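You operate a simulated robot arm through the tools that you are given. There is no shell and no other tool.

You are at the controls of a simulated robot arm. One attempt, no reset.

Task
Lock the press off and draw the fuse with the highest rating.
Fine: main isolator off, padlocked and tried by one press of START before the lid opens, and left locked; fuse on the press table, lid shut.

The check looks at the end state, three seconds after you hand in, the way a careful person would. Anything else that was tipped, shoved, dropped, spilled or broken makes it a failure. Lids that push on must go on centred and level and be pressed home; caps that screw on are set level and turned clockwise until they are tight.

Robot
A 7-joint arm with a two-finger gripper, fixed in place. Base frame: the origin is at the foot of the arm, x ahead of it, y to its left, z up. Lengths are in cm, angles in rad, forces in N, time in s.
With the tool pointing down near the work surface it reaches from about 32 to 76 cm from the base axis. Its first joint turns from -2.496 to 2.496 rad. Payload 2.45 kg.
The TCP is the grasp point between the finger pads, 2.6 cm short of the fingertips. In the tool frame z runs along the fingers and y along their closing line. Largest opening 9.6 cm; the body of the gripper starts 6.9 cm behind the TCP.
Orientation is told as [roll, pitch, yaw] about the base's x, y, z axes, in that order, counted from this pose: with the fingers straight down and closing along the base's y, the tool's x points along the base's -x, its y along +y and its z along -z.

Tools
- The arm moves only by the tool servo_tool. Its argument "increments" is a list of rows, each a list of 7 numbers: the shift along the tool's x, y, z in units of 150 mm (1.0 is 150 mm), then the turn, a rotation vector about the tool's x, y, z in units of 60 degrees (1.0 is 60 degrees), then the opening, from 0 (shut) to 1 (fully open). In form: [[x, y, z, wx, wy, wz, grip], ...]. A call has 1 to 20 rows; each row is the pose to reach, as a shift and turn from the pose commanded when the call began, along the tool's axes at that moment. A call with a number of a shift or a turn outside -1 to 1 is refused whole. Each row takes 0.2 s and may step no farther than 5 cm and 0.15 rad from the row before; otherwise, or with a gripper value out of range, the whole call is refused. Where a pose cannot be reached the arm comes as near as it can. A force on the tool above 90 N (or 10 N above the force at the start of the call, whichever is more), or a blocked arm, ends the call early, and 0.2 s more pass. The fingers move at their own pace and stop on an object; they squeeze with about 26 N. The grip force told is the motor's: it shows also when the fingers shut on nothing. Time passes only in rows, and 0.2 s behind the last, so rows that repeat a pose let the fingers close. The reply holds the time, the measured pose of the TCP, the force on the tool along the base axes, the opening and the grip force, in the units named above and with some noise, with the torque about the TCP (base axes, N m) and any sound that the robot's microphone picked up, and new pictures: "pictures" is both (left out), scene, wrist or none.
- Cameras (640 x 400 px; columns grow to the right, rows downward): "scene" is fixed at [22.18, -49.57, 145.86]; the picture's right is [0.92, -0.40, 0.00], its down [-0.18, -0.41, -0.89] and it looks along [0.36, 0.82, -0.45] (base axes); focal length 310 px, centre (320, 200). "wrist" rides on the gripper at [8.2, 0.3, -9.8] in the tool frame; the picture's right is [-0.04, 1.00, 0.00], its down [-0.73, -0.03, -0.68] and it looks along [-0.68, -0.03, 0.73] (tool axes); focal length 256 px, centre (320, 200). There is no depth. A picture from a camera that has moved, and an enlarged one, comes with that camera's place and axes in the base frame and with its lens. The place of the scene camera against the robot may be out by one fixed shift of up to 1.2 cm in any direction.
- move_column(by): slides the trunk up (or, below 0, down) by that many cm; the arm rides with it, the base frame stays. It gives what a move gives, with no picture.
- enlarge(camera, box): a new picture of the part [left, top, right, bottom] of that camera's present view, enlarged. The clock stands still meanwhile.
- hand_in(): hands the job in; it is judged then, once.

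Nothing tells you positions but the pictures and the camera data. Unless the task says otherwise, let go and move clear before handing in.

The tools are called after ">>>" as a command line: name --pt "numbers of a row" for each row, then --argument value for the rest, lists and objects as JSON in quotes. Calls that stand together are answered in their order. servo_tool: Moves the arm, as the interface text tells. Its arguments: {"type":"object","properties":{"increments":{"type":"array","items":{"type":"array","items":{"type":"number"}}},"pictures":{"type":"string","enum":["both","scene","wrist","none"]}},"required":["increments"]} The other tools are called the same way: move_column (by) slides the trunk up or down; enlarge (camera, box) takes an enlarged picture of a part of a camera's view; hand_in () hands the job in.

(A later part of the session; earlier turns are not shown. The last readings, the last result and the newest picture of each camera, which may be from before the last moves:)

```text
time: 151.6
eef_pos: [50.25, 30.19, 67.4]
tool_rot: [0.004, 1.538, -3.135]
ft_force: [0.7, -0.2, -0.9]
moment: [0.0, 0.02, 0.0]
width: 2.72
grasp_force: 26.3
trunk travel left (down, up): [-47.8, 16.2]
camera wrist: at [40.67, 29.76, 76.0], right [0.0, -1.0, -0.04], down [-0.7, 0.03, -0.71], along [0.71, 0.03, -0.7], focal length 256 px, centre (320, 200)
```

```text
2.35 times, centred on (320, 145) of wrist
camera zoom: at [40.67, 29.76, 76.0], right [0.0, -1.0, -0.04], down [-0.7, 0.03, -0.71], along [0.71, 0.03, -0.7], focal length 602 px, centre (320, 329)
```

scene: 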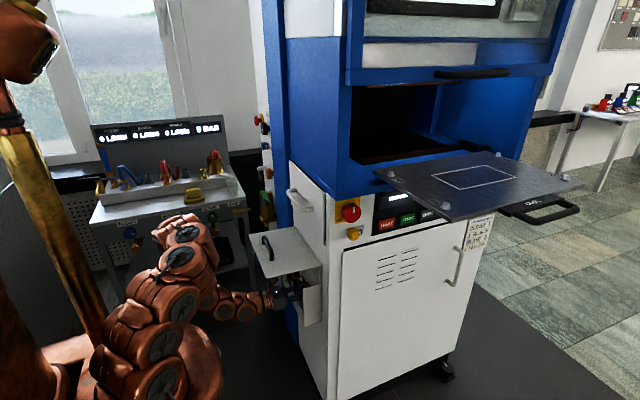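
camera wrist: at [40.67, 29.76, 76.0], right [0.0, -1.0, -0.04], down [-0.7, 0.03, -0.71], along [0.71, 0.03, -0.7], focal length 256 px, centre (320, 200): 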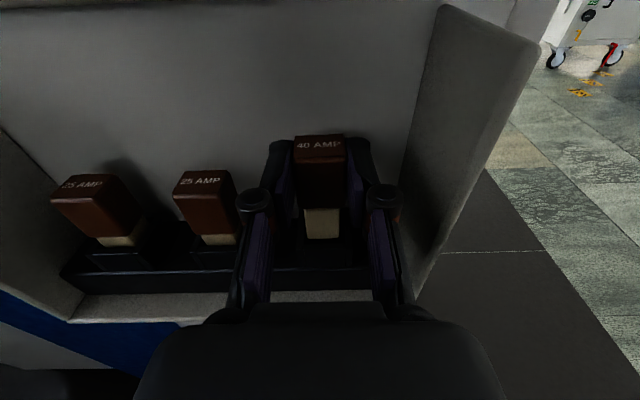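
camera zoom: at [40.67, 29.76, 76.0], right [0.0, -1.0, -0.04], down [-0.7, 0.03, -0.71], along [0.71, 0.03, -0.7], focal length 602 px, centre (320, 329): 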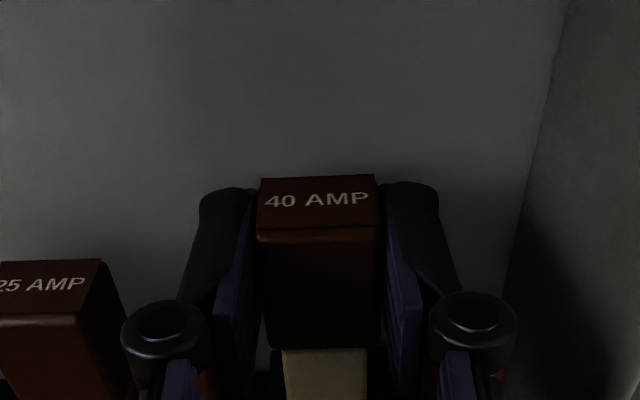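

>>> servo_tool --pt "0.03 0 -0.001 0 0 0 0.1" --pt "0.06 0 -0.002 0 0 0 0.1" --pt "0.09 0 -0.003 0 0 0 0.1" --pt "0.115 0 -0.003 0 0 0 0.1" --pictures "wrist"

>>> enlarge --camera "wrist" --box '[220, 110, 440, 290]'

>>> enlarge --camera "scene" --box '[240, 220, 340, 340]'

```text
time: 152.6
eef_pos: [50.24, 30.07, 69.11]
tool_rot: [-0.019, 1.535, 3.125]
ft_force: [0.6, 0.5, -0.2]
moment: [0.0, 0.01, 0.02]
width: 2.71
grasp_force: 25.4
trunk travel left (down, up): [-47.8, 16.2]
camera wrist: at [40.61, 29.79, 77.66], right [0.0, -1.0, -0.04], down [-0.7, 0.03, -0.71], along [0.71, 0.03, -0.7], focal length 256 px, centre (320, 200)
```

wrist: 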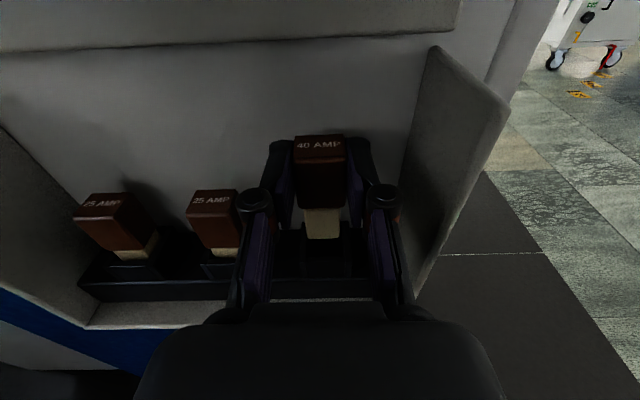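

```text
2.22 times, centred on (330, 200) of wrist
camera zoom: at [40.61, 29.79, 77.66], right [0.0, -1.0, -0.04], down [-0.7, 0.03, -0.71], along [0.71, 0.03, -0.7], focal length 569 px, centre (298, 200)
```

zoom: 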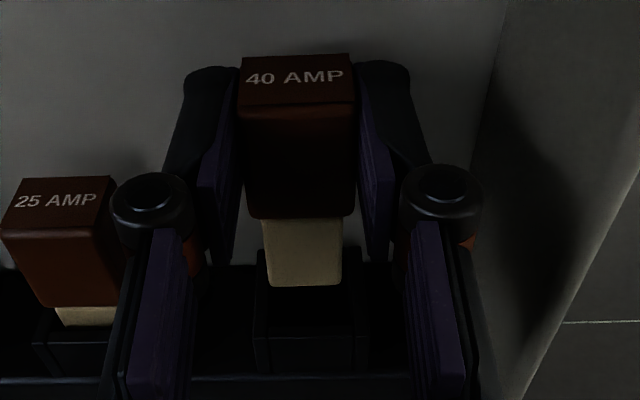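

```text
3.33 times, centred on (290, 280) of scene
camera zoom: at [22.18, -49.57, 145.86], right [0.92, -0.4, 0.0], down [-0.18, -0.41, -0.89], along [0.36, 0.82, -0.45], focal length 1033 px, centre (420, -67)
```

zoom: 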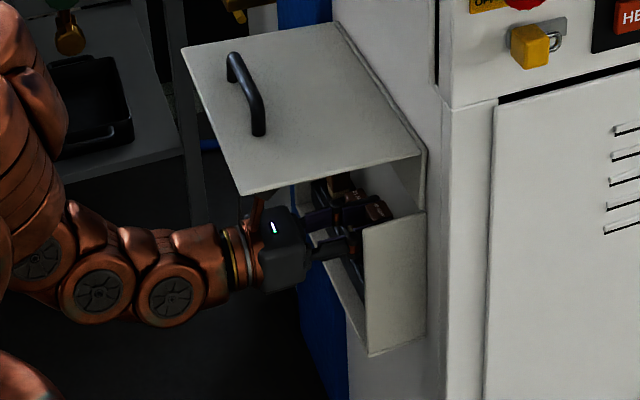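

The fuse is fully out of its holder (its bottom is clear by about 2 cm). I'll withdraw it straight out under the lid.

>>> servo_tool --pt "-0.005 0 -0.08 0 0 0 0.1" --pt "-0.01 0 -0.16 0 0 0 0.1" --pt "-0.02 0 -0.24 0 0 0 0.1" --pt "-0.03 0 -0.32 0 0 0 0.1" --pt "-0.04 -0.03 -0.4 0 0 0 0.1" --pt "-0.05 -0.08 -0.48 0 0 0 0.1" --pt "-0.06 -0.14 -0.56 0 0 0 0.1" --pictures "both"

```text
time: 154.2
eef_pos: [41.65, 32.27, 68.72]
tool_rot: [-0.031, 1.534, 3.11]
ft_force: [0.2, -0.5, -0.1]
moment: [-0.01, 0.03, 0.01]
width: 2.67
grasp_force: 26.1
trunk travel left (down, up): [-47.8, 16.2]
camera wrist: at [32.16, 31.89, 77.13], right [0.0, -1.0, -0.04], down [-0.7, 0.03, -0.71], along [0.71, 0.03, -0.7], focal length 256 px, centre (320, 200)
```

scene: 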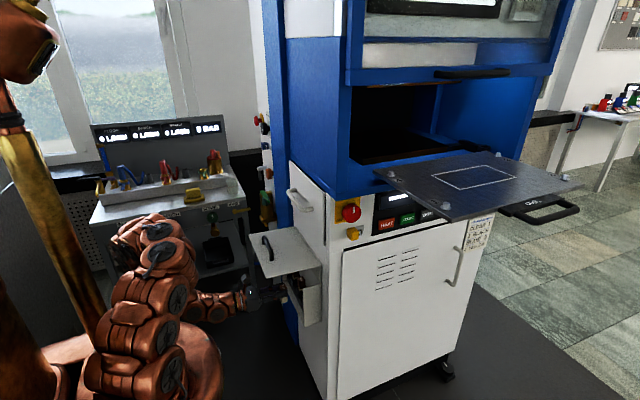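
wrist: 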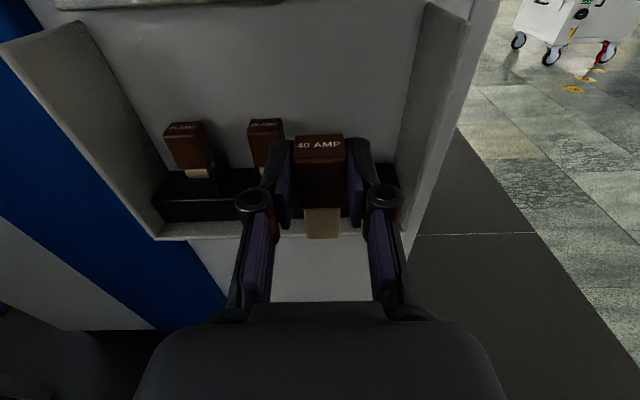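

The 40 AMP fuse is in hand. I'll back out from under the lid to the left.

>>> servo_tool --pt "-0.007 -0.05 -0.07 -0.04 0 0 0.1" --pt "-0.014 -0.1 -0.14 -0.08 0 0 0.1" --pt "-0.02 -0.15 -0.21 -0.12 0 0 0.1" --pt "-0.027 -0.2 -0.28 -0.16 0 0 0.1" --pt "-0.033 -0.255 -0.35 -0.2 0 0 0.1" --pt "-0.04 -0.31 -0.42 -0.24 0 0 0.1" --pt "-0.046 -0.36 -0.49 -0.28 0 0 0.1" --pt "-0.053 -0.41 -0.56 -0.32 0 0 0.1" --pt "-0.06 -0.46 -0.63 -0.37 0 0 0.1" --pt "-0.066 -0.513 -0.706 -0.417 0 0 0.1" --pictures "both"

```text
time: 156.4
eef_pos: [31.12, 40.1, 67.95]
tool_rot: [0.428, 1.535, 3.133]
ft_force: [-0.1, -0.7, -1.0]
moment: [0.01, 0.02, -0.03]
width: 2.7
grasp_force: 25.5
trunk travel left (down, up): [-47.8, 16.2]
camera wrist: at [22.3, 43.88, 76.48], right [-0.42, -0.91, -0.03], down [-0.63, 0.31, -0.71], along [0.65, -0.29, -0.7], focal length 256 px, centre (320, 200)
```

scene: 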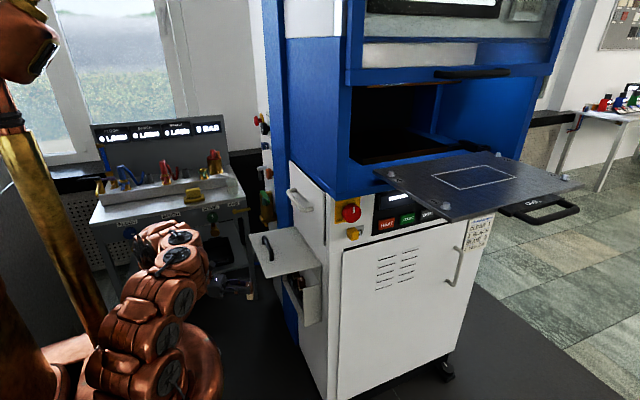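
wrist: 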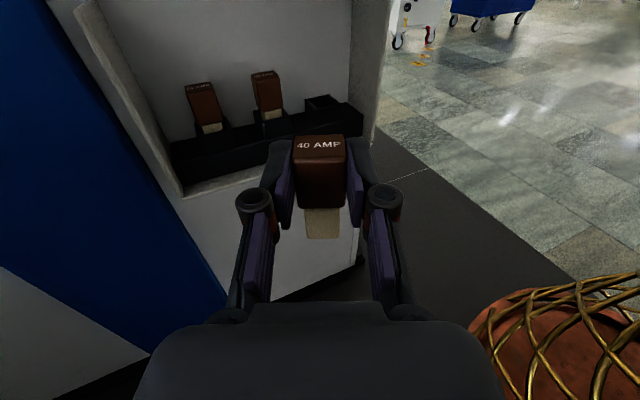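

Fuse safely out. I'll raise the trunk, then reorient via the tool-down pose to get round to the press table.

>>> servo_tool --pt "0 0 -0.07 0 0 0 0.1" --pt "0 -0.03 -0.14 0 0 0 0.1" --pictures "none"

>>> move_column --by 14.5

>>> servo_tool --pt "0.05 0 0 0 0 0.11 0.1" --pt "0.1 0 0 0 0 0.22 0.1" --pt "0.15 0 0 0 0 0.33 0.1" --pt "0.2 0 0 0 0 0.44 0.1" --pt "0.25 0 0 0 0 0.55 0.1" --pt "0.3 0 0 0 0 0.66 0.1" --pt "0.35 0 0 0 0 0.77 0.1" --pt "0.4 0 0 0 0 0.88 0.1" --pt "0.45 0 0 0 0 0.99 0.1" --pictures "both"

```text
time: 157.0
eef_pos: [29.39, 41.29, 68.02]
tool_rot: [0.488, 1.534, -3.091]
ft_force: [0.7, -0.6, -0.5]
moment: [0.0, 0.01, 0.01]
width: 2.69
grasp_force: 26.4
trunk travel left (down, up): [-47.8, 16.2]
```

```text
time: 158.7
eef_pos: [29.44, 41.31, 82.54]
tool_rot: [0.438, 1.535, -3.14]
ft_force: [0.6, 0.3, -0.6]
moment: [0.0, 0.02, 0.01]
width: 2.73
grasp_force: 25.9
trunk travel left (down, up): [-62.3, 1.7]
```

```text
time: 160.7
eef_pos: [29.73, 41.31, 89.32]
tool_rot: [-1.533, 0.549, 1.152]
ft_force: [0.1, 0.6, -1.0]
moment: [0.03, 0.0, -0.01]
width: 2.7
grasp_force: 26.1
trunk travel left (down, up): [-62.3, 1.7]
camera wrist: at [17.84, 38.92, 93.57], right [-0.23, -0.43, -0.87], down [-0.35, 0.87, -0.34], along [0.91, 0.23, -0.35], focal length 256 px, centre (320, 200)
```

scene: 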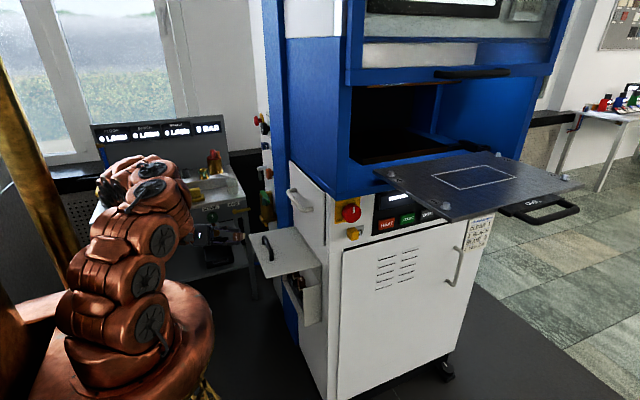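
wrist: 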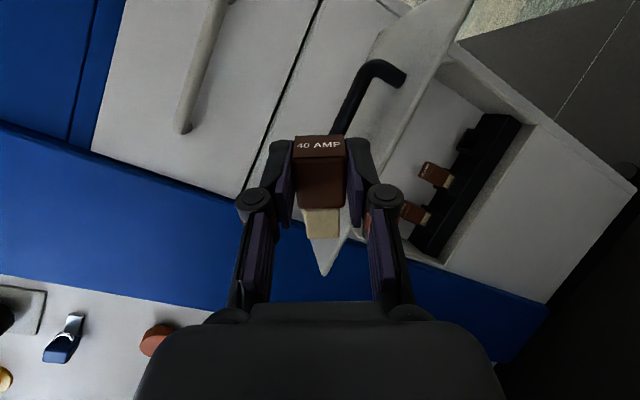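

>>> servo_tool --pt "0.056 -0.092 0 0 0 0.064 0.1" --pt "0.113 -0.184 0 0 0 0.128 0.1" --pt "0.169 -0.276 0 0 0 0.19 0.1" --pt "0.225 -0.368 -0.01 0 0 0.255 0.1" --pt "0.282 -0.46 -0.01 0 0 0.32 0.1" --pt "0.338 -0.552 -0.015 0 0 0.38 0.1" --pt "0.394 -0.645 -0.02 0 0 0.445 0.1" --pt "0.451 -0.737 -0.02 0 0 0.51 0.1" --pictures "none"

```text
time: 162.5
eef_pos: [29.8, 41.2, 102.17]
tool_rot: [-1.54, 0.009, 1.133]
ft_force: [-0.4, -0.6, -0.3]
moment: [0.02, -0.02, 0.0]
width: 2.69
grasp_force: 26.3
trunk travel left (down, up): [-62.3, 1.7]
```

>>> servo_tool --pt "0 -0.04 0 -0.125 0 0 0.1" --pt "0 -0.08 0 -0.25 0 0 0.1" --pt "0 -0.12 0 -0.375 0 0 0.1" --pt "0 -0.16 0 -0.5 0 0 0.1" --pt "0 -0.2 0 -0.625 0 0 0.1" --pt "0 -0.24 0 -0.75 0 0 0.1" --pt "0 -0.28 0 -0.875 0 0 0.1" --pt "0 -0.32 0 -1.0 0 0 0.1" --pictures "none"

>>> servo_tool --pt "0 0 0 -0.12 0 0 0.1" --pt "0 0 0 -0.24 0 0 0.1" --pt "0 0 0 -0.36 0 0 0.1" --pt "0 0 0 -0.47 0 0 0.1" --pictures "both"

```text
time: 164.3
eef_pos: [29.8, 41.49, 107.34]
tool_rot: [-0.494, 0.008, 1.143]
ft_force: [0.9, 1.0, -0.7]
moment: [-0.03, 0.02, 0.04]
width: 2.72
grasp_force: 26.3
trunk travel left (down, up): [-62.3, 1.7]
```

```text
time: 165.3
eef_pos: [29.82, 41.2, 107.08]
tool_rot: [0.002, 0.013, 1.134]
ft_force: [-0.1, 0.2, -0.8]
moment: [-0.03, 0.0, 0.04]
width: 2.7
grasp_force: 26.1
trunk travel left (down, up): [-62.3, 1.7]
camera wrist: at [26.15, 34.12, 117.02], right [-0.89, 0.46, 0.0], down [0.34, 0.66, 0.67], along [0.31, 0.59, -0.74], focal length 256 px, centre (320, 200)
```

scene: 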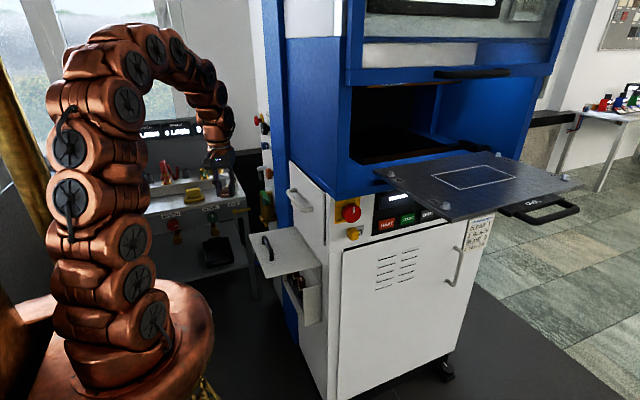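
wrist: 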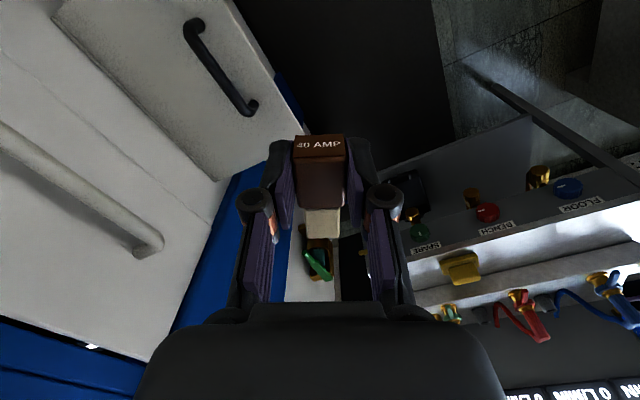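

>>> servo_tool --pt "0.096 -0.09 -0.067 0 0 0.065 0.1" --pt "0.193 -0.18 -0.133 0 0 0.13 0.1" --pt "0.289 -0.271 -0.2 0 0 0.195 0.1" --pt "0.385 -0.361 -0.267 0 0 0.26 0.1" --pt "0.481 -0.452 -0.333 0 0 0.325 0.1" --pt "0.578 -0.542 -0.4 0 0 0.39 0.1" --pt "0.674 -0.633 -0.467 0 0 0.455 0.1" --pt "0.77 -0.723 -0.533 0 0 0.52 0.1" --pictures "none"

```text
time: 167.1
eef_pos: [34.81, 26.39, 115.31]
tool_rot: [-0.007, 0.012, 0.59]
ft_force: [0.5, 0.3, -0.8]
moment: [-0.01, 0.0, -0.02]
width: 2.7
grasp_force: 25.6
trunk travel left (down, up): [-62.3, 1.7]
```

>>> servo_tool --pt "0.049 -0.118 -0.05 0 0 0.07 0.1" --pt "0.098 -0.236 -0.1 0 0 0.14 0.1" --pt "0.146 -0.354 -0.15 0 0 0.21 0.1" --pt "0.195 -0.472 -0.2 0 0 0.28 0.1" --pt "0.244 -0.589 -0.25 0 0 0.35 0.1" --pt "0.293 -0.707 -0.3 0 0 0.42 0.1" --pt "0.341 -0.825 -0.35 0 0 0.49 0.1" --pt "0.39 -0.943 -0.4 0 0 0.563 0.1" --pictures "both"

```text
time: 168.9
eef_pos: [37.87, 11.53, 121.25]
tool_rot: [-0.012, 0.008, 0.0]
ft_force: [-0.4, 0.8, -0.8]
moment: [-0.02, -0.02, 0.01]
width: 2.71
grasp_force: 26.1
trunk travel left (down, up): [-62.3, 1.7]
camera wrist: at [29.77, 11.94, 131.19], right [0.04, 1.0, -0.01], down [0.74, -0.02, 0.67], along [0.67, -0.04, -0.74], focal length 256 px, centre (320, 200)
```

scene: 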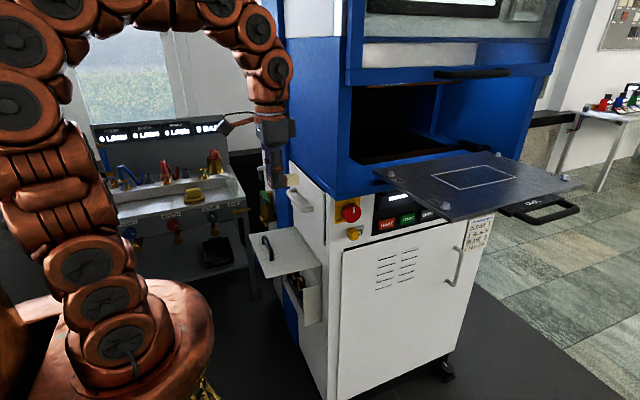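
wrist: 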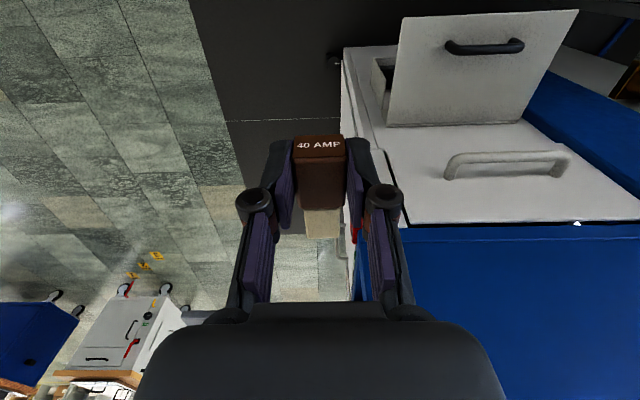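

Now the same route as for the front panel: roll the tool toward +y in front of the press.

>>> servo_tool --pt "0 -0.125 0 -0.125 0 0 0.1" --pt "0 -0.25 0 -0.25 0 0 0.1" --pt "0 -0.375 0 -0.375 0 0 0.1" --pt "0 -0.5 0 -0.5 0 0 0.1" --pt "0 -0.625 0 -0.625 0 0 0.1" --pt "0 -0.75 0 -0.75 0 0 0.1" --pt "0 -0.875 0 -0.875 0 0 0.1" --pt "0 -1 0 -1 0 0 0.1" --pictures "none"

>>> servo_tool --pt "-0.12 0 0 -0.1 0 0 0.1" --pt "-0.24 0 0 -0.2 0 0 0.1" --pt "-0.36 0 0 -0.3 0 0 0.1" --pt "-0.48 0 0 -0.4 0 0 0.1" --pt "-0.6 0 0 -0.5 0 0 0.1" --pictures "both"

```text
time: 170.7
eef_pos: [37.89, -3.71, 121.53]
tool_rot: [1.037, 0.008, 0.001]
ft_force: [-0.5, 0.2, -0.1]
moment: [-0.02, -0.02, -0.04]
width: 2.71
grasp_force: 25.8
trunk travel left (down, up): [-62.3, 1.7]
```

```text
time: 171.9
eef_pos: [47.07, -3.56, 121.38]
tool_rot: [1.558, 0.006, 0.001]
ft_force: [0.1, 0.4, 0.7]
moment: [-0.03, 0.02, -0.04]
width: 2.68
grasp_force: 26.4
trunk travel left (down, up): [-62.3, 1.7]
camera wrist: at [38.8, -13.43, 121.86], right [0.05, 0.01, 1.0], down [0.73, -0.68, -0.03], along [0.68, 0.73, -0.04], focal length 256 px, centre (320, 200)
```

scene: 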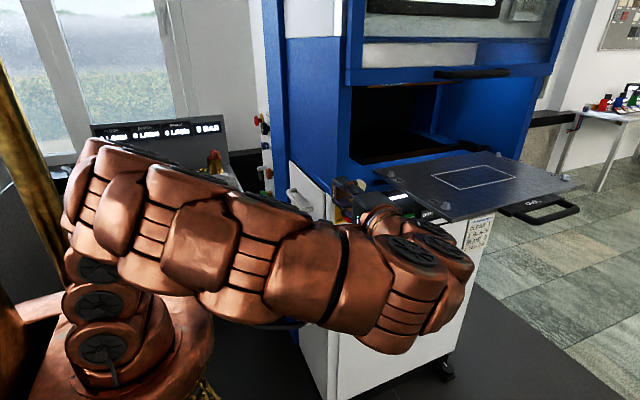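
wrist: 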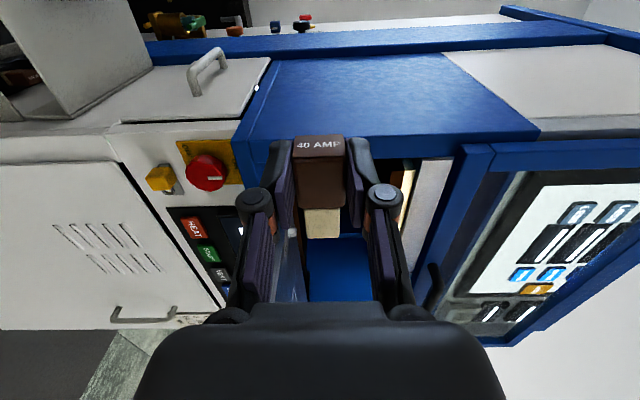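

>>> servo_tool --pt "0 0 0 0 0 0.125 0.1" --pt "0 0 0 0 0 0.25 0.1" --pt "0 0 0 0 0 0.375 0.1" --pt "0 0 0 0 0 0.5 0.1" --pt "0 0 0 0 0 0.625 0.1" --pt "0 0 0 0 0 0.75 0.1" --pt "0 0 0 0 0 0.875 0.1" --pt "0 0 0 0 0 1.0 0.1" --pictures "none"

>>> servo_tool --pt "-0.05 0 0 0 0 0.125 0.1" --pt "-0.1 0 0 0 0 0.25 0.1" --pt "-0.1 0 0 0 0 0.375 0.1" --pt "-0.1 0 0 0 0 0.5 0.1" --pictures "both"

```text
time: 173.7
eef_pos: [47.09, -3.72, 121.45]
tool_rot: [1.548, 1.055, -0.019]
ft_force: [-0.8, -0.2, -0.1]
moment: [-0.02, 0.02, -0.04]
width: 2.69
grasp_force: 26.4
trunk travel left (down, up): [-62.3, 1.7]
```

```text
time: 174.7
eef_pos: [47.7, -3.65, 120.24]
tool_rot: [-0.551, 1.557, -2.122]
ft_force: [-0.5, -1.3, -0.5]
moment: [-0.04, 0.0, 0.02]
width: 2.69
grasp_force: 26.1
trunk travel left (down, up): [-62.3, 1.7]
camera wrist: at [48.05, -13.43, 128.53], right [1.0, 0.0, -0.05], down [-0.03, -0.69, -0.72], along [-0.03, 0.73, -0.69], focal length 256 px, centre (320, 200)
```

scene: 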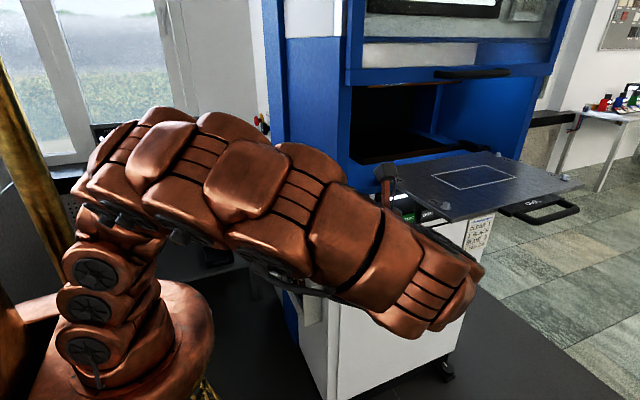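
wrist: 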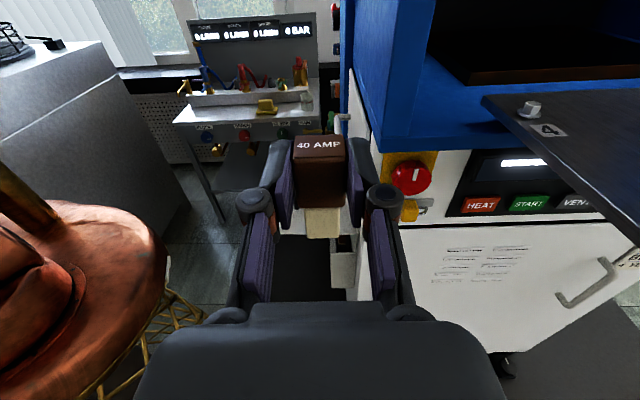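

The fuse is upright and label-up. The table's left edge is at x≈68.4 (top z≈114). I'll swing the heading round to about 45° and move up to the table.

>>> servo_tool --pt "0.03 0.11 -0.017 -0.09 0 0 0.1" --pt "0.06 0.23 -0.034 -0.18 0 0 0.1" --pt "0.09 0.35 -0.05 -0.28 0 0 0.1" --pt "0.12 0.47 -0.067 -0.37 0 0 0.1" --pt "0.12 0.58 -0.084 -0.47 0 0 0.1" --pt "0.12 0.7 -0.1 -0.56 0 0 0.1" --pt "0.12 0.82 -0.117 -0.66 0 0 0.1" --pt "0.12 0.933 -0.133 -0.75 0 0 0.1" --pictures "both"

```text
time: 176.5
eef_pos: [61.81, -5.58, 121.89]
tool_rot: [0.274, 1.555, -2.083]
ft_force: [-0.7, 0.3, -0.1]
moment: [0.0, -0.04, 0.0]
width: 2.71
grasp_force: 25.8
trunk travel left (down, up): [-62.3, 1.7]
camera wrist: at [55.11, -12.7, 130.24], right [0.71, -0.71, -0.04], down [-0.51, -0.47, -0.72], along [0.5, 0.53, -0.69], focal length 256 px, centre (320, 200)
```

scene: 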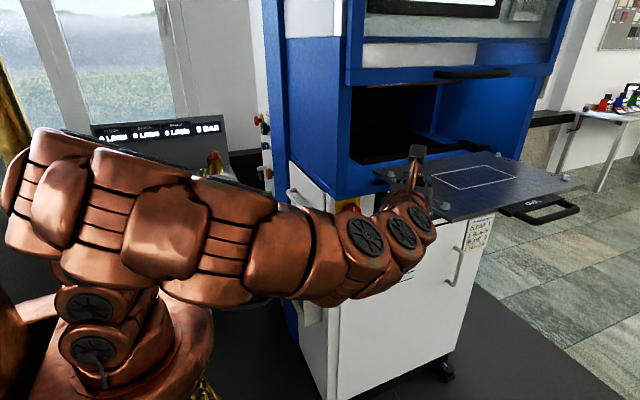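
wrist: 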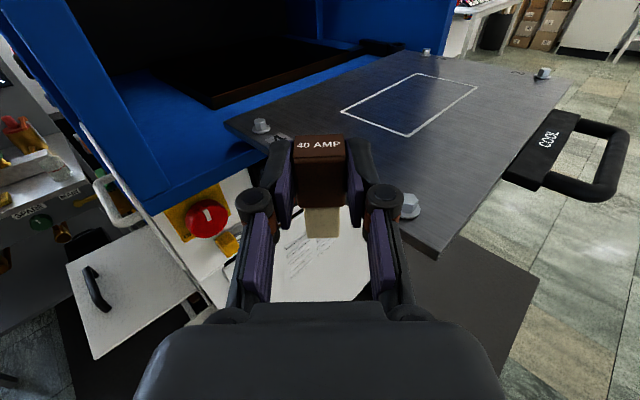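

>>> servo_tool --pt "0 0.03 0.126 0 0 0 0.1" --pt "0 0.06 0.252 0 0 0 0.1" --pt "0 0.095 0.378 0 0 0 0.1" --pt "0 0.127 0.505 0 0 0 0.1" --pt "0 0.158 0.631 0 0 0 0.1" --pt "0 0.19 0.757 0 0 0 0.1" --pictures "none"

>>> servo_tool --pt "0 0.02 0.1 0 0 0 0.1" --pt "0 0.04 0.2 0 0 0 0.1" --pt "0 0.06 0.3 0 0 0 0.1" --pt "0 0.08 0.4 0 0 0 0.1" --pictures "both"

```text
time: 177.9
eef_pos: [71.84, 0.43, 121.69]
tool_rot: [0.321, 1.557, -2.035]
ft_force: [0.0, -0.8, 0.1]
moment: [0.0, 0.0, -0.01]
width: 2.69
grasp_force: 26.0
trunk travel left (down, up): [-62.3, 1.7]
```

```text
time: 178.9
eef_pos: [76.85, 3.6, 121.66]
tool_rot: [0.334, 1.557, -2.021]
ft_force: [-0.6, -0.4, 0.3]
moment: [0.02, 0.0, 0.01]
width: 2.68
grasp_force: 26.0
trunk travel left (down, up): [-62.3, 1.7]
camera wrist: at [70.13, -3.42, 130.04], right [0.71, -0.71, -0.04], down [-0.51, -0.47, -0.72], along [0.5, 0.53, -0.69], focal length 256 px, centre (320, 200)
```

scene: 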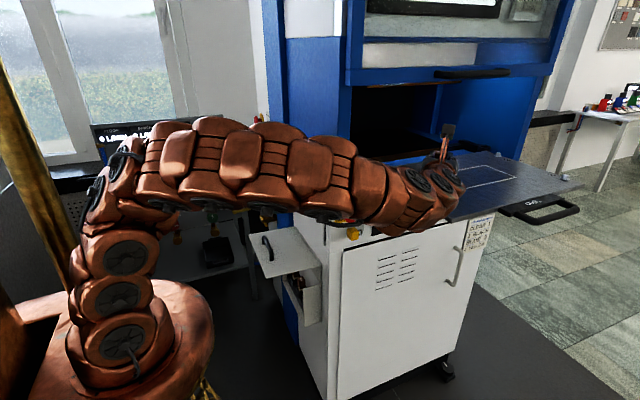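
wrist: 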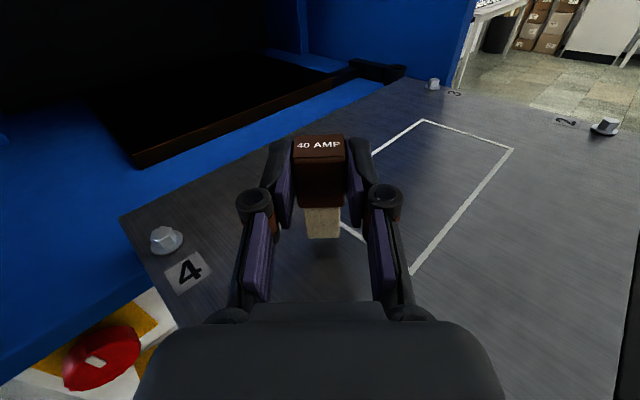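

>>> enlarge --camera "scene" --box '[370, 110, 510, 230]'

```text
3.33 times, centred on (440, 170) of scene
camera zoom: at [22.18, -49.57, 145.86], right [0.92, -0.4, 0.0], down [-0.18, -0.41, -0.89], along [0.36, 0.82, -0.45], focal length 1033 px, centre (-80, 300)
```

zoom: 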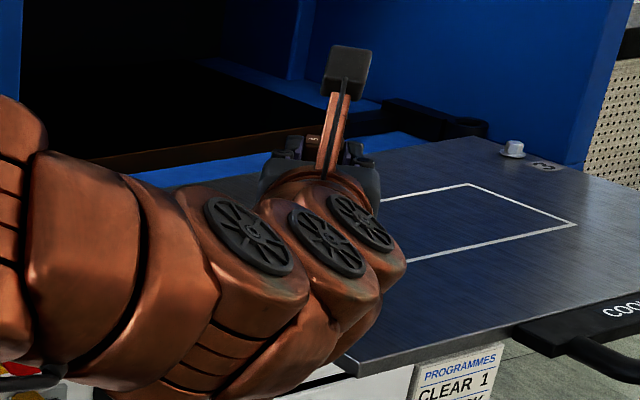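

The wrist is close to the table's edge, so I'll set the fuse down a little nearer the left side, at about x≈74.

>>> servo_tool --pt "0 -0.05 -0.1 0 0 0 0.1" --pt "0 -0.1 -0.23 0 0 0 0.1" --pt "-0.06 -0.1 -0.23 0 0 0 0.1" --pt "-0.1 -0.1 -0.23 0 0 0 0.1" --pictures "wrist"

>>> enlarge --camera "wrist" --box '[230, 120, 410, 260]'

```text
time: 179.9
eef_pos: [73.33, 2.39, 120.28]
tool_rot: [0.451, 1.558, -1.904]
ft_force: [3.1, 0.4, 13.6]
moment: [0.18, -0.21, -0.03]
width: 2.7
grasp_force: 25.6
trunk travel left (down, up): [-62.3, 1.7]
camera wrist: at [66.63, -4.69, 128.68], right [0.71, -0.71, -0.03], down [-0.5, -0.47, -0.73], along [0.5, 0.53, -0.69], focal length 256 px, centre (320, 200)
```

wrist: 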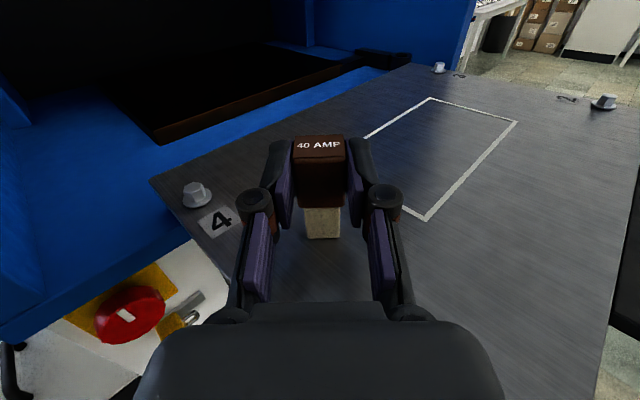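

```text
2.86 times, centred on (320, 190) of wrist
camera zoom: at [66.63, -4.69, 128.68], right [0.71, -0.71, -0.03], down [-0.5, -0.47, -0.73], along [0.5, 0.53, -0.69], focal length 731 px, centre (320, 229)
```

zoom: 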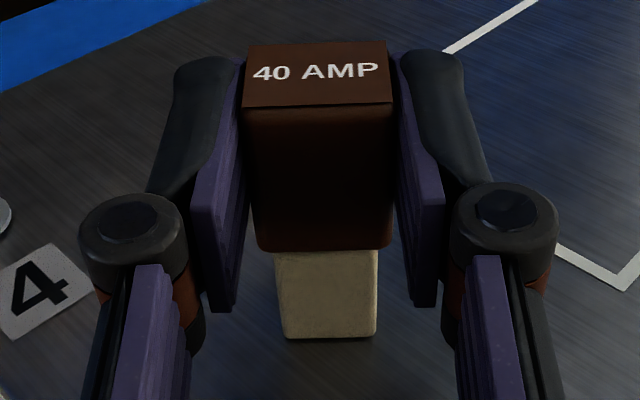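

Contact with the table (13 N up under the fuse). I'll ease off slightly and open the fingers gradually.

>>> servo_tool --pt "0.006 0 0 0 0 0 0.1" --pt "0.008 0 0 0 0 0 0.27" --pt "0.008 0 0 0 0 0 0.3" --pt "0.008 0 0 0 0 0 0.34" --pt "0.008 0 0 0 0 0 0.4" --pt "0.008 0 0 0 0 0 0.5" --pt "0.008 0 0 0 0 0 0.6" --pictures "wrist"

>>> enlarge --camera "wrist" --box '[230, 120, 410, 260]'

```text
time: 181.5
eef_pos: [73.34, 2.39, 120.34]
tool_rot: [0.297, 1.556, -2.06]
ft_force: [-0.1, 1.5, -0.2]
moment: [-0.01, 0.02, 0.01]
width: 5.76
grasp_force: 0.1
trunk travel left (down, up): [-62.3, 1.7]
camera wrist: at [66.65, -4.72, 128.62], right [0.71, -0.71, -0.04], down [-0.51, -0.47, -0.72], along [0.5, 0.53, -0.69], focal length 256 px, centre (320, 200)
```

wrist: 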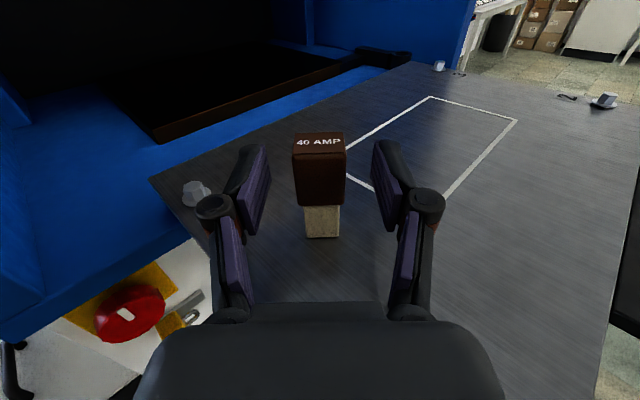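

```text
2.86 times, centred on (320, 190) of wrist
camera zoom: at [66.65, -4.72, 128.62], right [0.71, -0.71, -0.04], down [-0.51, -0.47, -0.72], along [0.5, 0.53, -0.69], focal length 731 px, centre (320, 229)
```

zoom: 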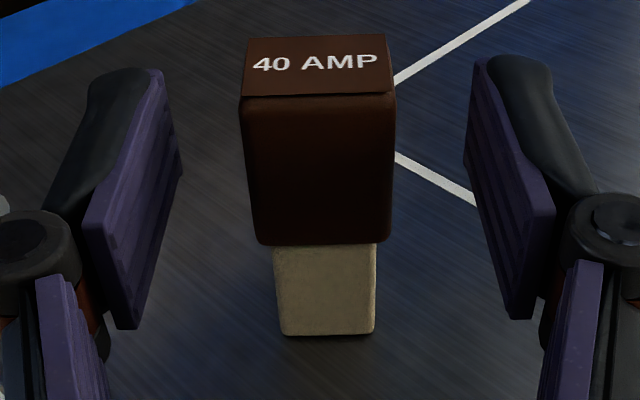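

The 40 AMP fuse is standing on the table. I'll retreat straight back, clear of it.

>>> servo_tool --pt "0 0 -0.08 0 0 0 0.6" --pt "0 0 -0.2 0 0 0 0.6" --pt "0.02 0 -0.35 0 0 0 0.6" --pt "0.06 0 -0.5 0 0 0 0.6" --pt "0.1 0 -0.65 0 0 0 0.6" --pt "0.1 0 -0.8 0 0 0 0.6" --pt "0.1 0 -0.95 0 0 0 0.6" --pictures "both"

>>> enlarge --camera "scene" --box '[370, 130, 510, 250]'

```text
time: 183.1
eef_pos: [63.22, -7.58, 122.07]
tool_rot: [0.25, 1.555, -2.107]
ft_force: [-0.3, 0.2, -0.5]
moment: [0.01, -0.01, 0.02]
width: 5.76
grasp_force: 0.0
trunk travel left (down, up): [-62.3, 1.7]
camera wrist: at [56.52, -14.67, 130.33], right [0.71, -0.71, -0.04], down [-0.51, -0.47, -0.72], along [0.49, 0.53, -0.69], focal length 256 px, centre (320, 200)
```

scene: 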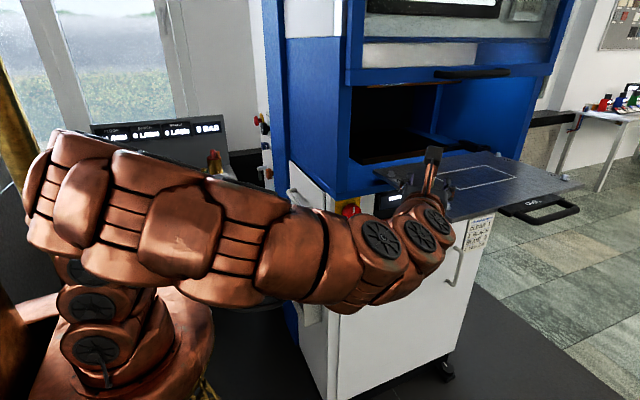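
wrist: 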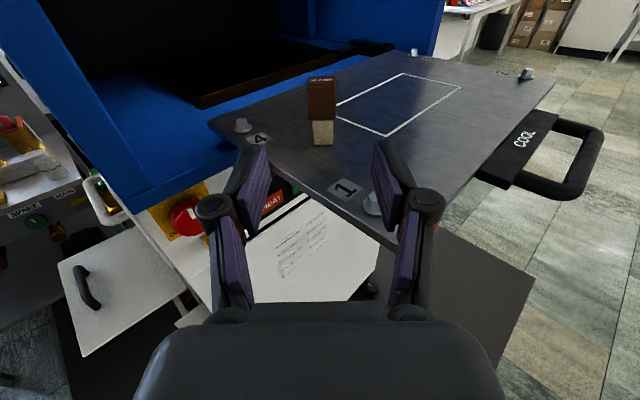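

```text
3.33 times, centred on (440, 190) of scene
camera zoom: at [22.18, -49.57, 145.86], right [0.92, -0.4, 0.0], down [-0.18, -0.41, -0.89], along [0.36, 0.82, -0.45], focal length 1033 px, centre (-80, 233)
```

zoom: 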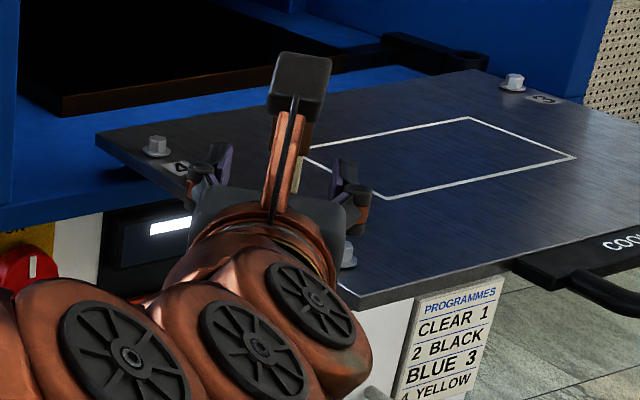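

The fuse is standing on the press table. Now I'll go back round to shut the fuse-box lid.

>>> servo_tool --pt "0 -0.095 -0.071 0.09 0 0 0.5" --pt "0 -0.19 -0.142 0.18 0 0 0.4" --pt "0 -0.284 -0.213 0.28 0 0 0.3" --pt "0 -0.379 -0.284 0.37 0 0 0.2" --pt "0 -0.473 -0.355 0.47 0 0 0.1" --pt "0 -0.568 -0.426 0.56 0 0 0" --pt "0 -0.662 -0.497 0.66 0 0 0" --pt "0 -0.757 -0.568 0.75 0 0 0" --pictures "none"

>>> servo_tool --pt "0 0 0 0 0 -0.125 0" --pt "0 0 0 0 0 -0.25 0" --pt "0 0 0 0 0 -0.375 0" --pt "0 0 0 0 0 -0.5 0" --pt "0 0 0 0 0 -0.625 0" --pt "0 0 0 0 0 -0.75 0" --pt "0 0 0 0 0 -0.875 0" --pt "0 0 0 0 0 -1.0 0" --pictures "none"

>>> servo_tool --pt "0 0 0 0 0 -0.125 0" --pt "0 0 0 0 0 -0.25 0" --pt "0 0 0 0 0 -0.375 0" --pt "0 0 0 0 0 -0.5 0" --pictures "both"

```text
time: 184.9
eef_pos: [49.19, -5.71, 122.0]
tool_rot: [-0.509, 1.557, -2.077]
ft_force: [-0.1, -1.0, 0.2]
moment: [0.02, 0.01, -0.01]
width: 0.02
grasp_force: 26.2
trunk travel left (down, up): [-62.3, 1.7]
```

```text
time: 186.7
eef_pos: [49.22, -5.7, 122.05]
tool_rot: [1.555, 0.528, -0.008]
ft_force: [0.1, -0.6, -0.8]
moment: [-0.02, 0.0, -0.03]
width: 0.0
grasp_force: 26.4
trunk travel left (down, up): [-62.3, 1.7]
```

```text
time: 187.7
eef_pos: [49.27, -5.72, 122.1]
tool_rot: [1.557, 0.004, 0.001]
ft_force: [0.7, 0.0, 0.4]
moment: [-0.02, 0.0, -0.03]
width: 0.0
grasp_force: 26.4
trunk travel left (down, up): [-62.3, 1.7]
camera wrist: at [41.07, -15.52, 122.64], right [0.04, 0.01, 1.0], down [0.73, -0.68, -0.02], along [0.68, 0.73, -0.04], focal length 256 px, centre (320, 200)
```

scene: 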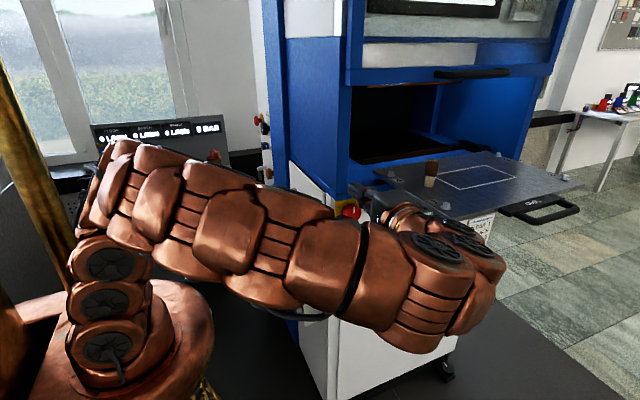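
wrist: 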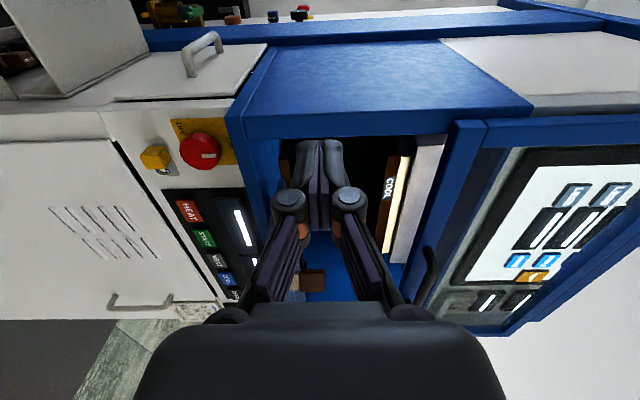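

>>> servo_tool --pt "0.083 0 0 0.125 0 0 0" --pt "0.167 0 0 0.25 0 0 0" --pt "0.25 0 0 0.375 0 0 0" --pt "0.333 0 0 0.5 0 0 0" --pt "0.417 0 0 0.625 0 0 0" --pt "0.5 0 0 0.75 0 0 0" --pt "0.583 0 0 0.875 0 0 0" --pt "0.7 0 0 1.0 0 0 0" --pictures "none"

>>> servo_tool --pt "0 0.12 0.06 0.12 0 0 0" --pt "0 0.25 0.13 0.24 0 0 0" --pt "0 0.38 0.2 0.36 0 0 0" --pt "0 0.5 0.27 0.49 0 0 0" --pt "0 0.62 0.33 0.49 0 0 0" --pt "0 0.75 0.4 0.49 0 0 0" --pictures "none"

```text
time: 189.5
eef_pos: [38.95, -5.74, 122.2]
tool_rot: [0.512, 0.007, 0.0]
ft_force: [0.4, -0.7, -0.3]
moment: [0.02, 0.0, 0.01]
width: 0.0
grasp_force: 26.3
trunk travel left (down, up): [-62.3, 1.7]
```

```text
time: 190.9
eef_pos: [38.67, 7.2, 122.54]
tool_rot: [-0.004, 0.006, 0.001]
ft_force: [0.2, -1.0, 0.4]
moment: [-0.01, 0.0, 0.01]
width: 0.02
grasp_force: 25.9
trunk travel left (down, up): [-62.3, 1.7]
```

>>> move_column --by -25

>>> servo_tool --pt "0 0.14 0 0 0 0 0" --pt "0 0.28 0 0 0 0 0" --pt "0 0.42 0 0 0 0 0" --pt "0 0.56 0 0 0 0 0" --pt "0 0.7 0 0 0 0 0" --pt "0.0 0.84 0 0 0 0 0" --pt "0.0 0.98 0 0 0 0 0" --pictures "none"

>>> servo_tool --pt "0 0.12 0.1 0 0 0 0" --pt "0 0.24 0.2 0 0 0 0" --pt "0 0.4 0.3 0 0 0 0" --pictures "both"

```text
time: 193.5
eef_pos: [38.7, 7.06, 97.51]
tool_rot: [-0.002, 0.006, 0.001]
ft_force: [-0.1, 0.6, 0.5]
moment: [-0.06, 0.0, 0.02]
width: 0.0
grasp_force: 25.9
trunk travel left (down, up): [-37.3, 26.7]
```

```text
time: 195.1
eef_pos: [38.5, 21.59, 97.45]
tool_rot: [-0.004, 0.007, -0.001]
ft_force: [-0.7, 0.6, 0.4]
moment: [0.0, 0.01, 0.03]
width: 0.0
grasp_force: 25.9
trunk travel left (down, up): [-37.3, 26.7]
```

```text
time: 195.9
eef_pos: [38.57, 27.77, 93.02]
tool_rot: [-0.003, 0.007, 0.0]
ft_force: [-0.3, 0.3, -0.5]
moment: [0.04, -0.02, 0.0]
width: 0.0
grasp_force: 25.7
trunk travel left (down, up): [-37.3, 26.7]
camera wrist: at [30.43, 28.1, 102.96], right [0.04, 1.0, 0.0], down [0.74, -0.03, 0.67], along [0.67, -0.03, -0.74], focal length 256 px, centre (320, 200)
```

scene: 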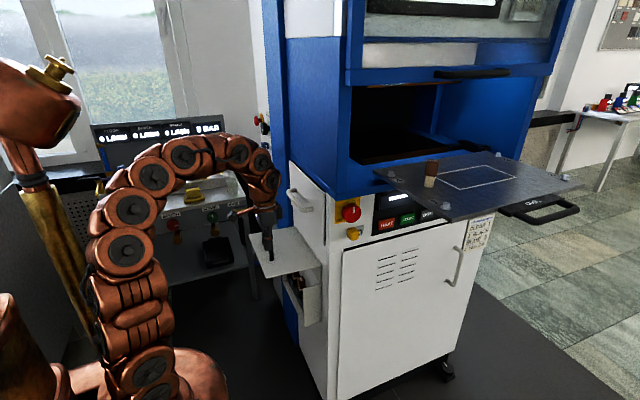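
wrist: 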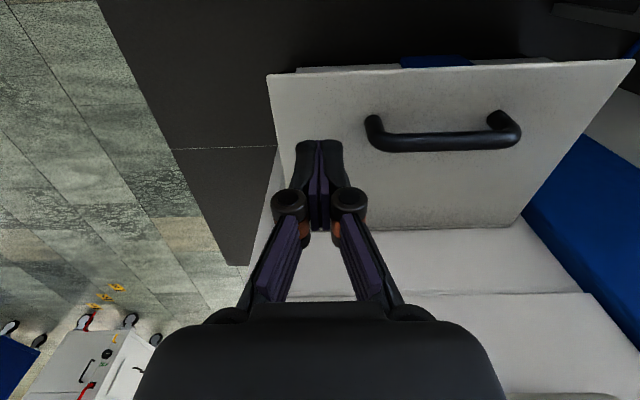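

Fingers closed above the lid's outer part, clear of its handle. I'll press it down gradually.

>>> servo_tool --pt "0 0 0.12 0 0 0 0" --pt "0 0 0.24 0 0 0 0" --pt "0 0 0.36 0 0 0 0" --pt "0 0 0.48 0 0 0 0" --pt "0 0 0.6 0 0 0 0" --pt "0 0 0.72 0 0 0 0" --pictures "wrist"

```text
time: 197.3
eef_pos: [38.53, 28.01, 82.15]
tool_rot: [-0.003, 0.006, 0.002]
ft_force: [-0.5, 0.1, 0.1]
moment: [-0.01, -0.01, 0.02]
width: 0.0
grasp_force: 28.9
trunk travel left (down, up): [-37.3, 26.7]
camera wrist: at [30.44, 28.27, 92.05], right [0.04, 1.0, 0.0], down [0.74, -0.03, 0.68], along [0.67, -0.03, -0.74], focal length 256 px, centre (320, 200)
```

wrist: 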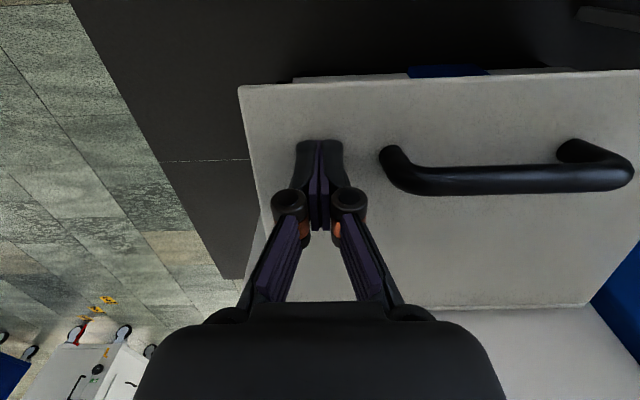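

>>> servo_tool --pt "0 0 0.12 0 0 0 0" --pt "0 0 0.24 0 0 0 0" --pt "0 0 0.36 0 0 0 0" --pt "0 0 0.48 0 0 0 0" --pt "0 0 0.6 0 0 0 0" --pt "0 0 0.72 0 0 0 0" --pt "0 0 0.84 0 0 0 0" --pictures "both"

>>> enlarge --camera "scene" --box '[220, 210, 360, 340]'

```text
time: 198.9
eef_pos: [38.36, 27.9, 69.49]
tool_rot: [-0.001, 0.006, 0.002]
ft_force: [-0.7, 0.3, -0.1]
moment: [-0.01, -0.04, 0.02]
width: 0.01
grasp_force: 28.9
trunk travel left (down, up): [-37.3, 26.7]
camera wrist: at [30.33, 28.14, 79.35], right [0.04, 1.0, 0.0], down [0.74, -0.03, 0.67], along [0.67, -0.03, -0.74], focal length 256 px, centre (320, 200)
```

scene: 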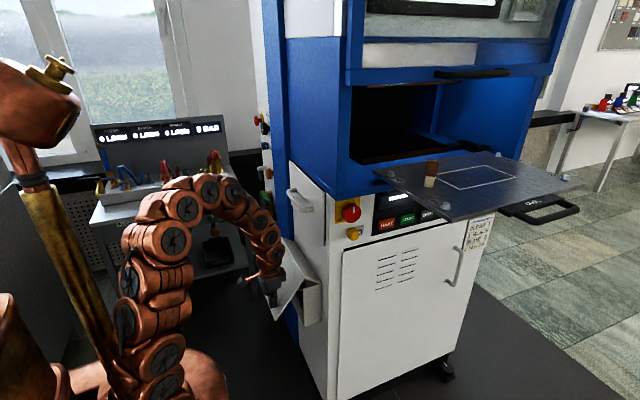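
wrist: 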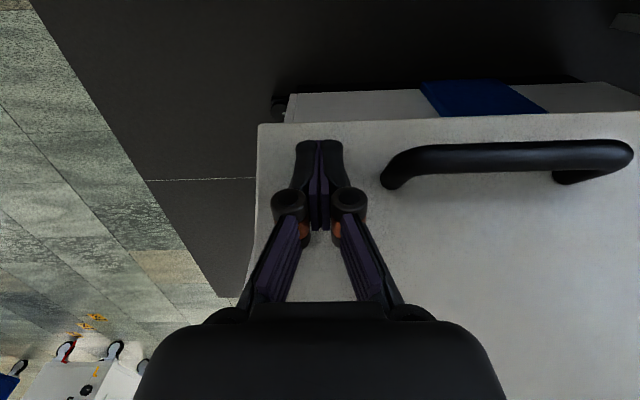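

```text
3.08 times, centred on (290, 275) of scene
camera zoom: at [22.18, -49.57, 145.86], right [0.92, -0.4, 0.0], down [-0.18, -0.41, -0.89], along [0.36, 0.82, -0.45], focal length 954 px, centre (412, -31)
```

zoom: 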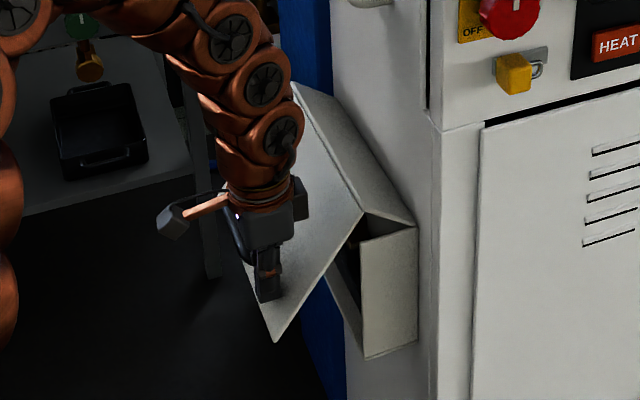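

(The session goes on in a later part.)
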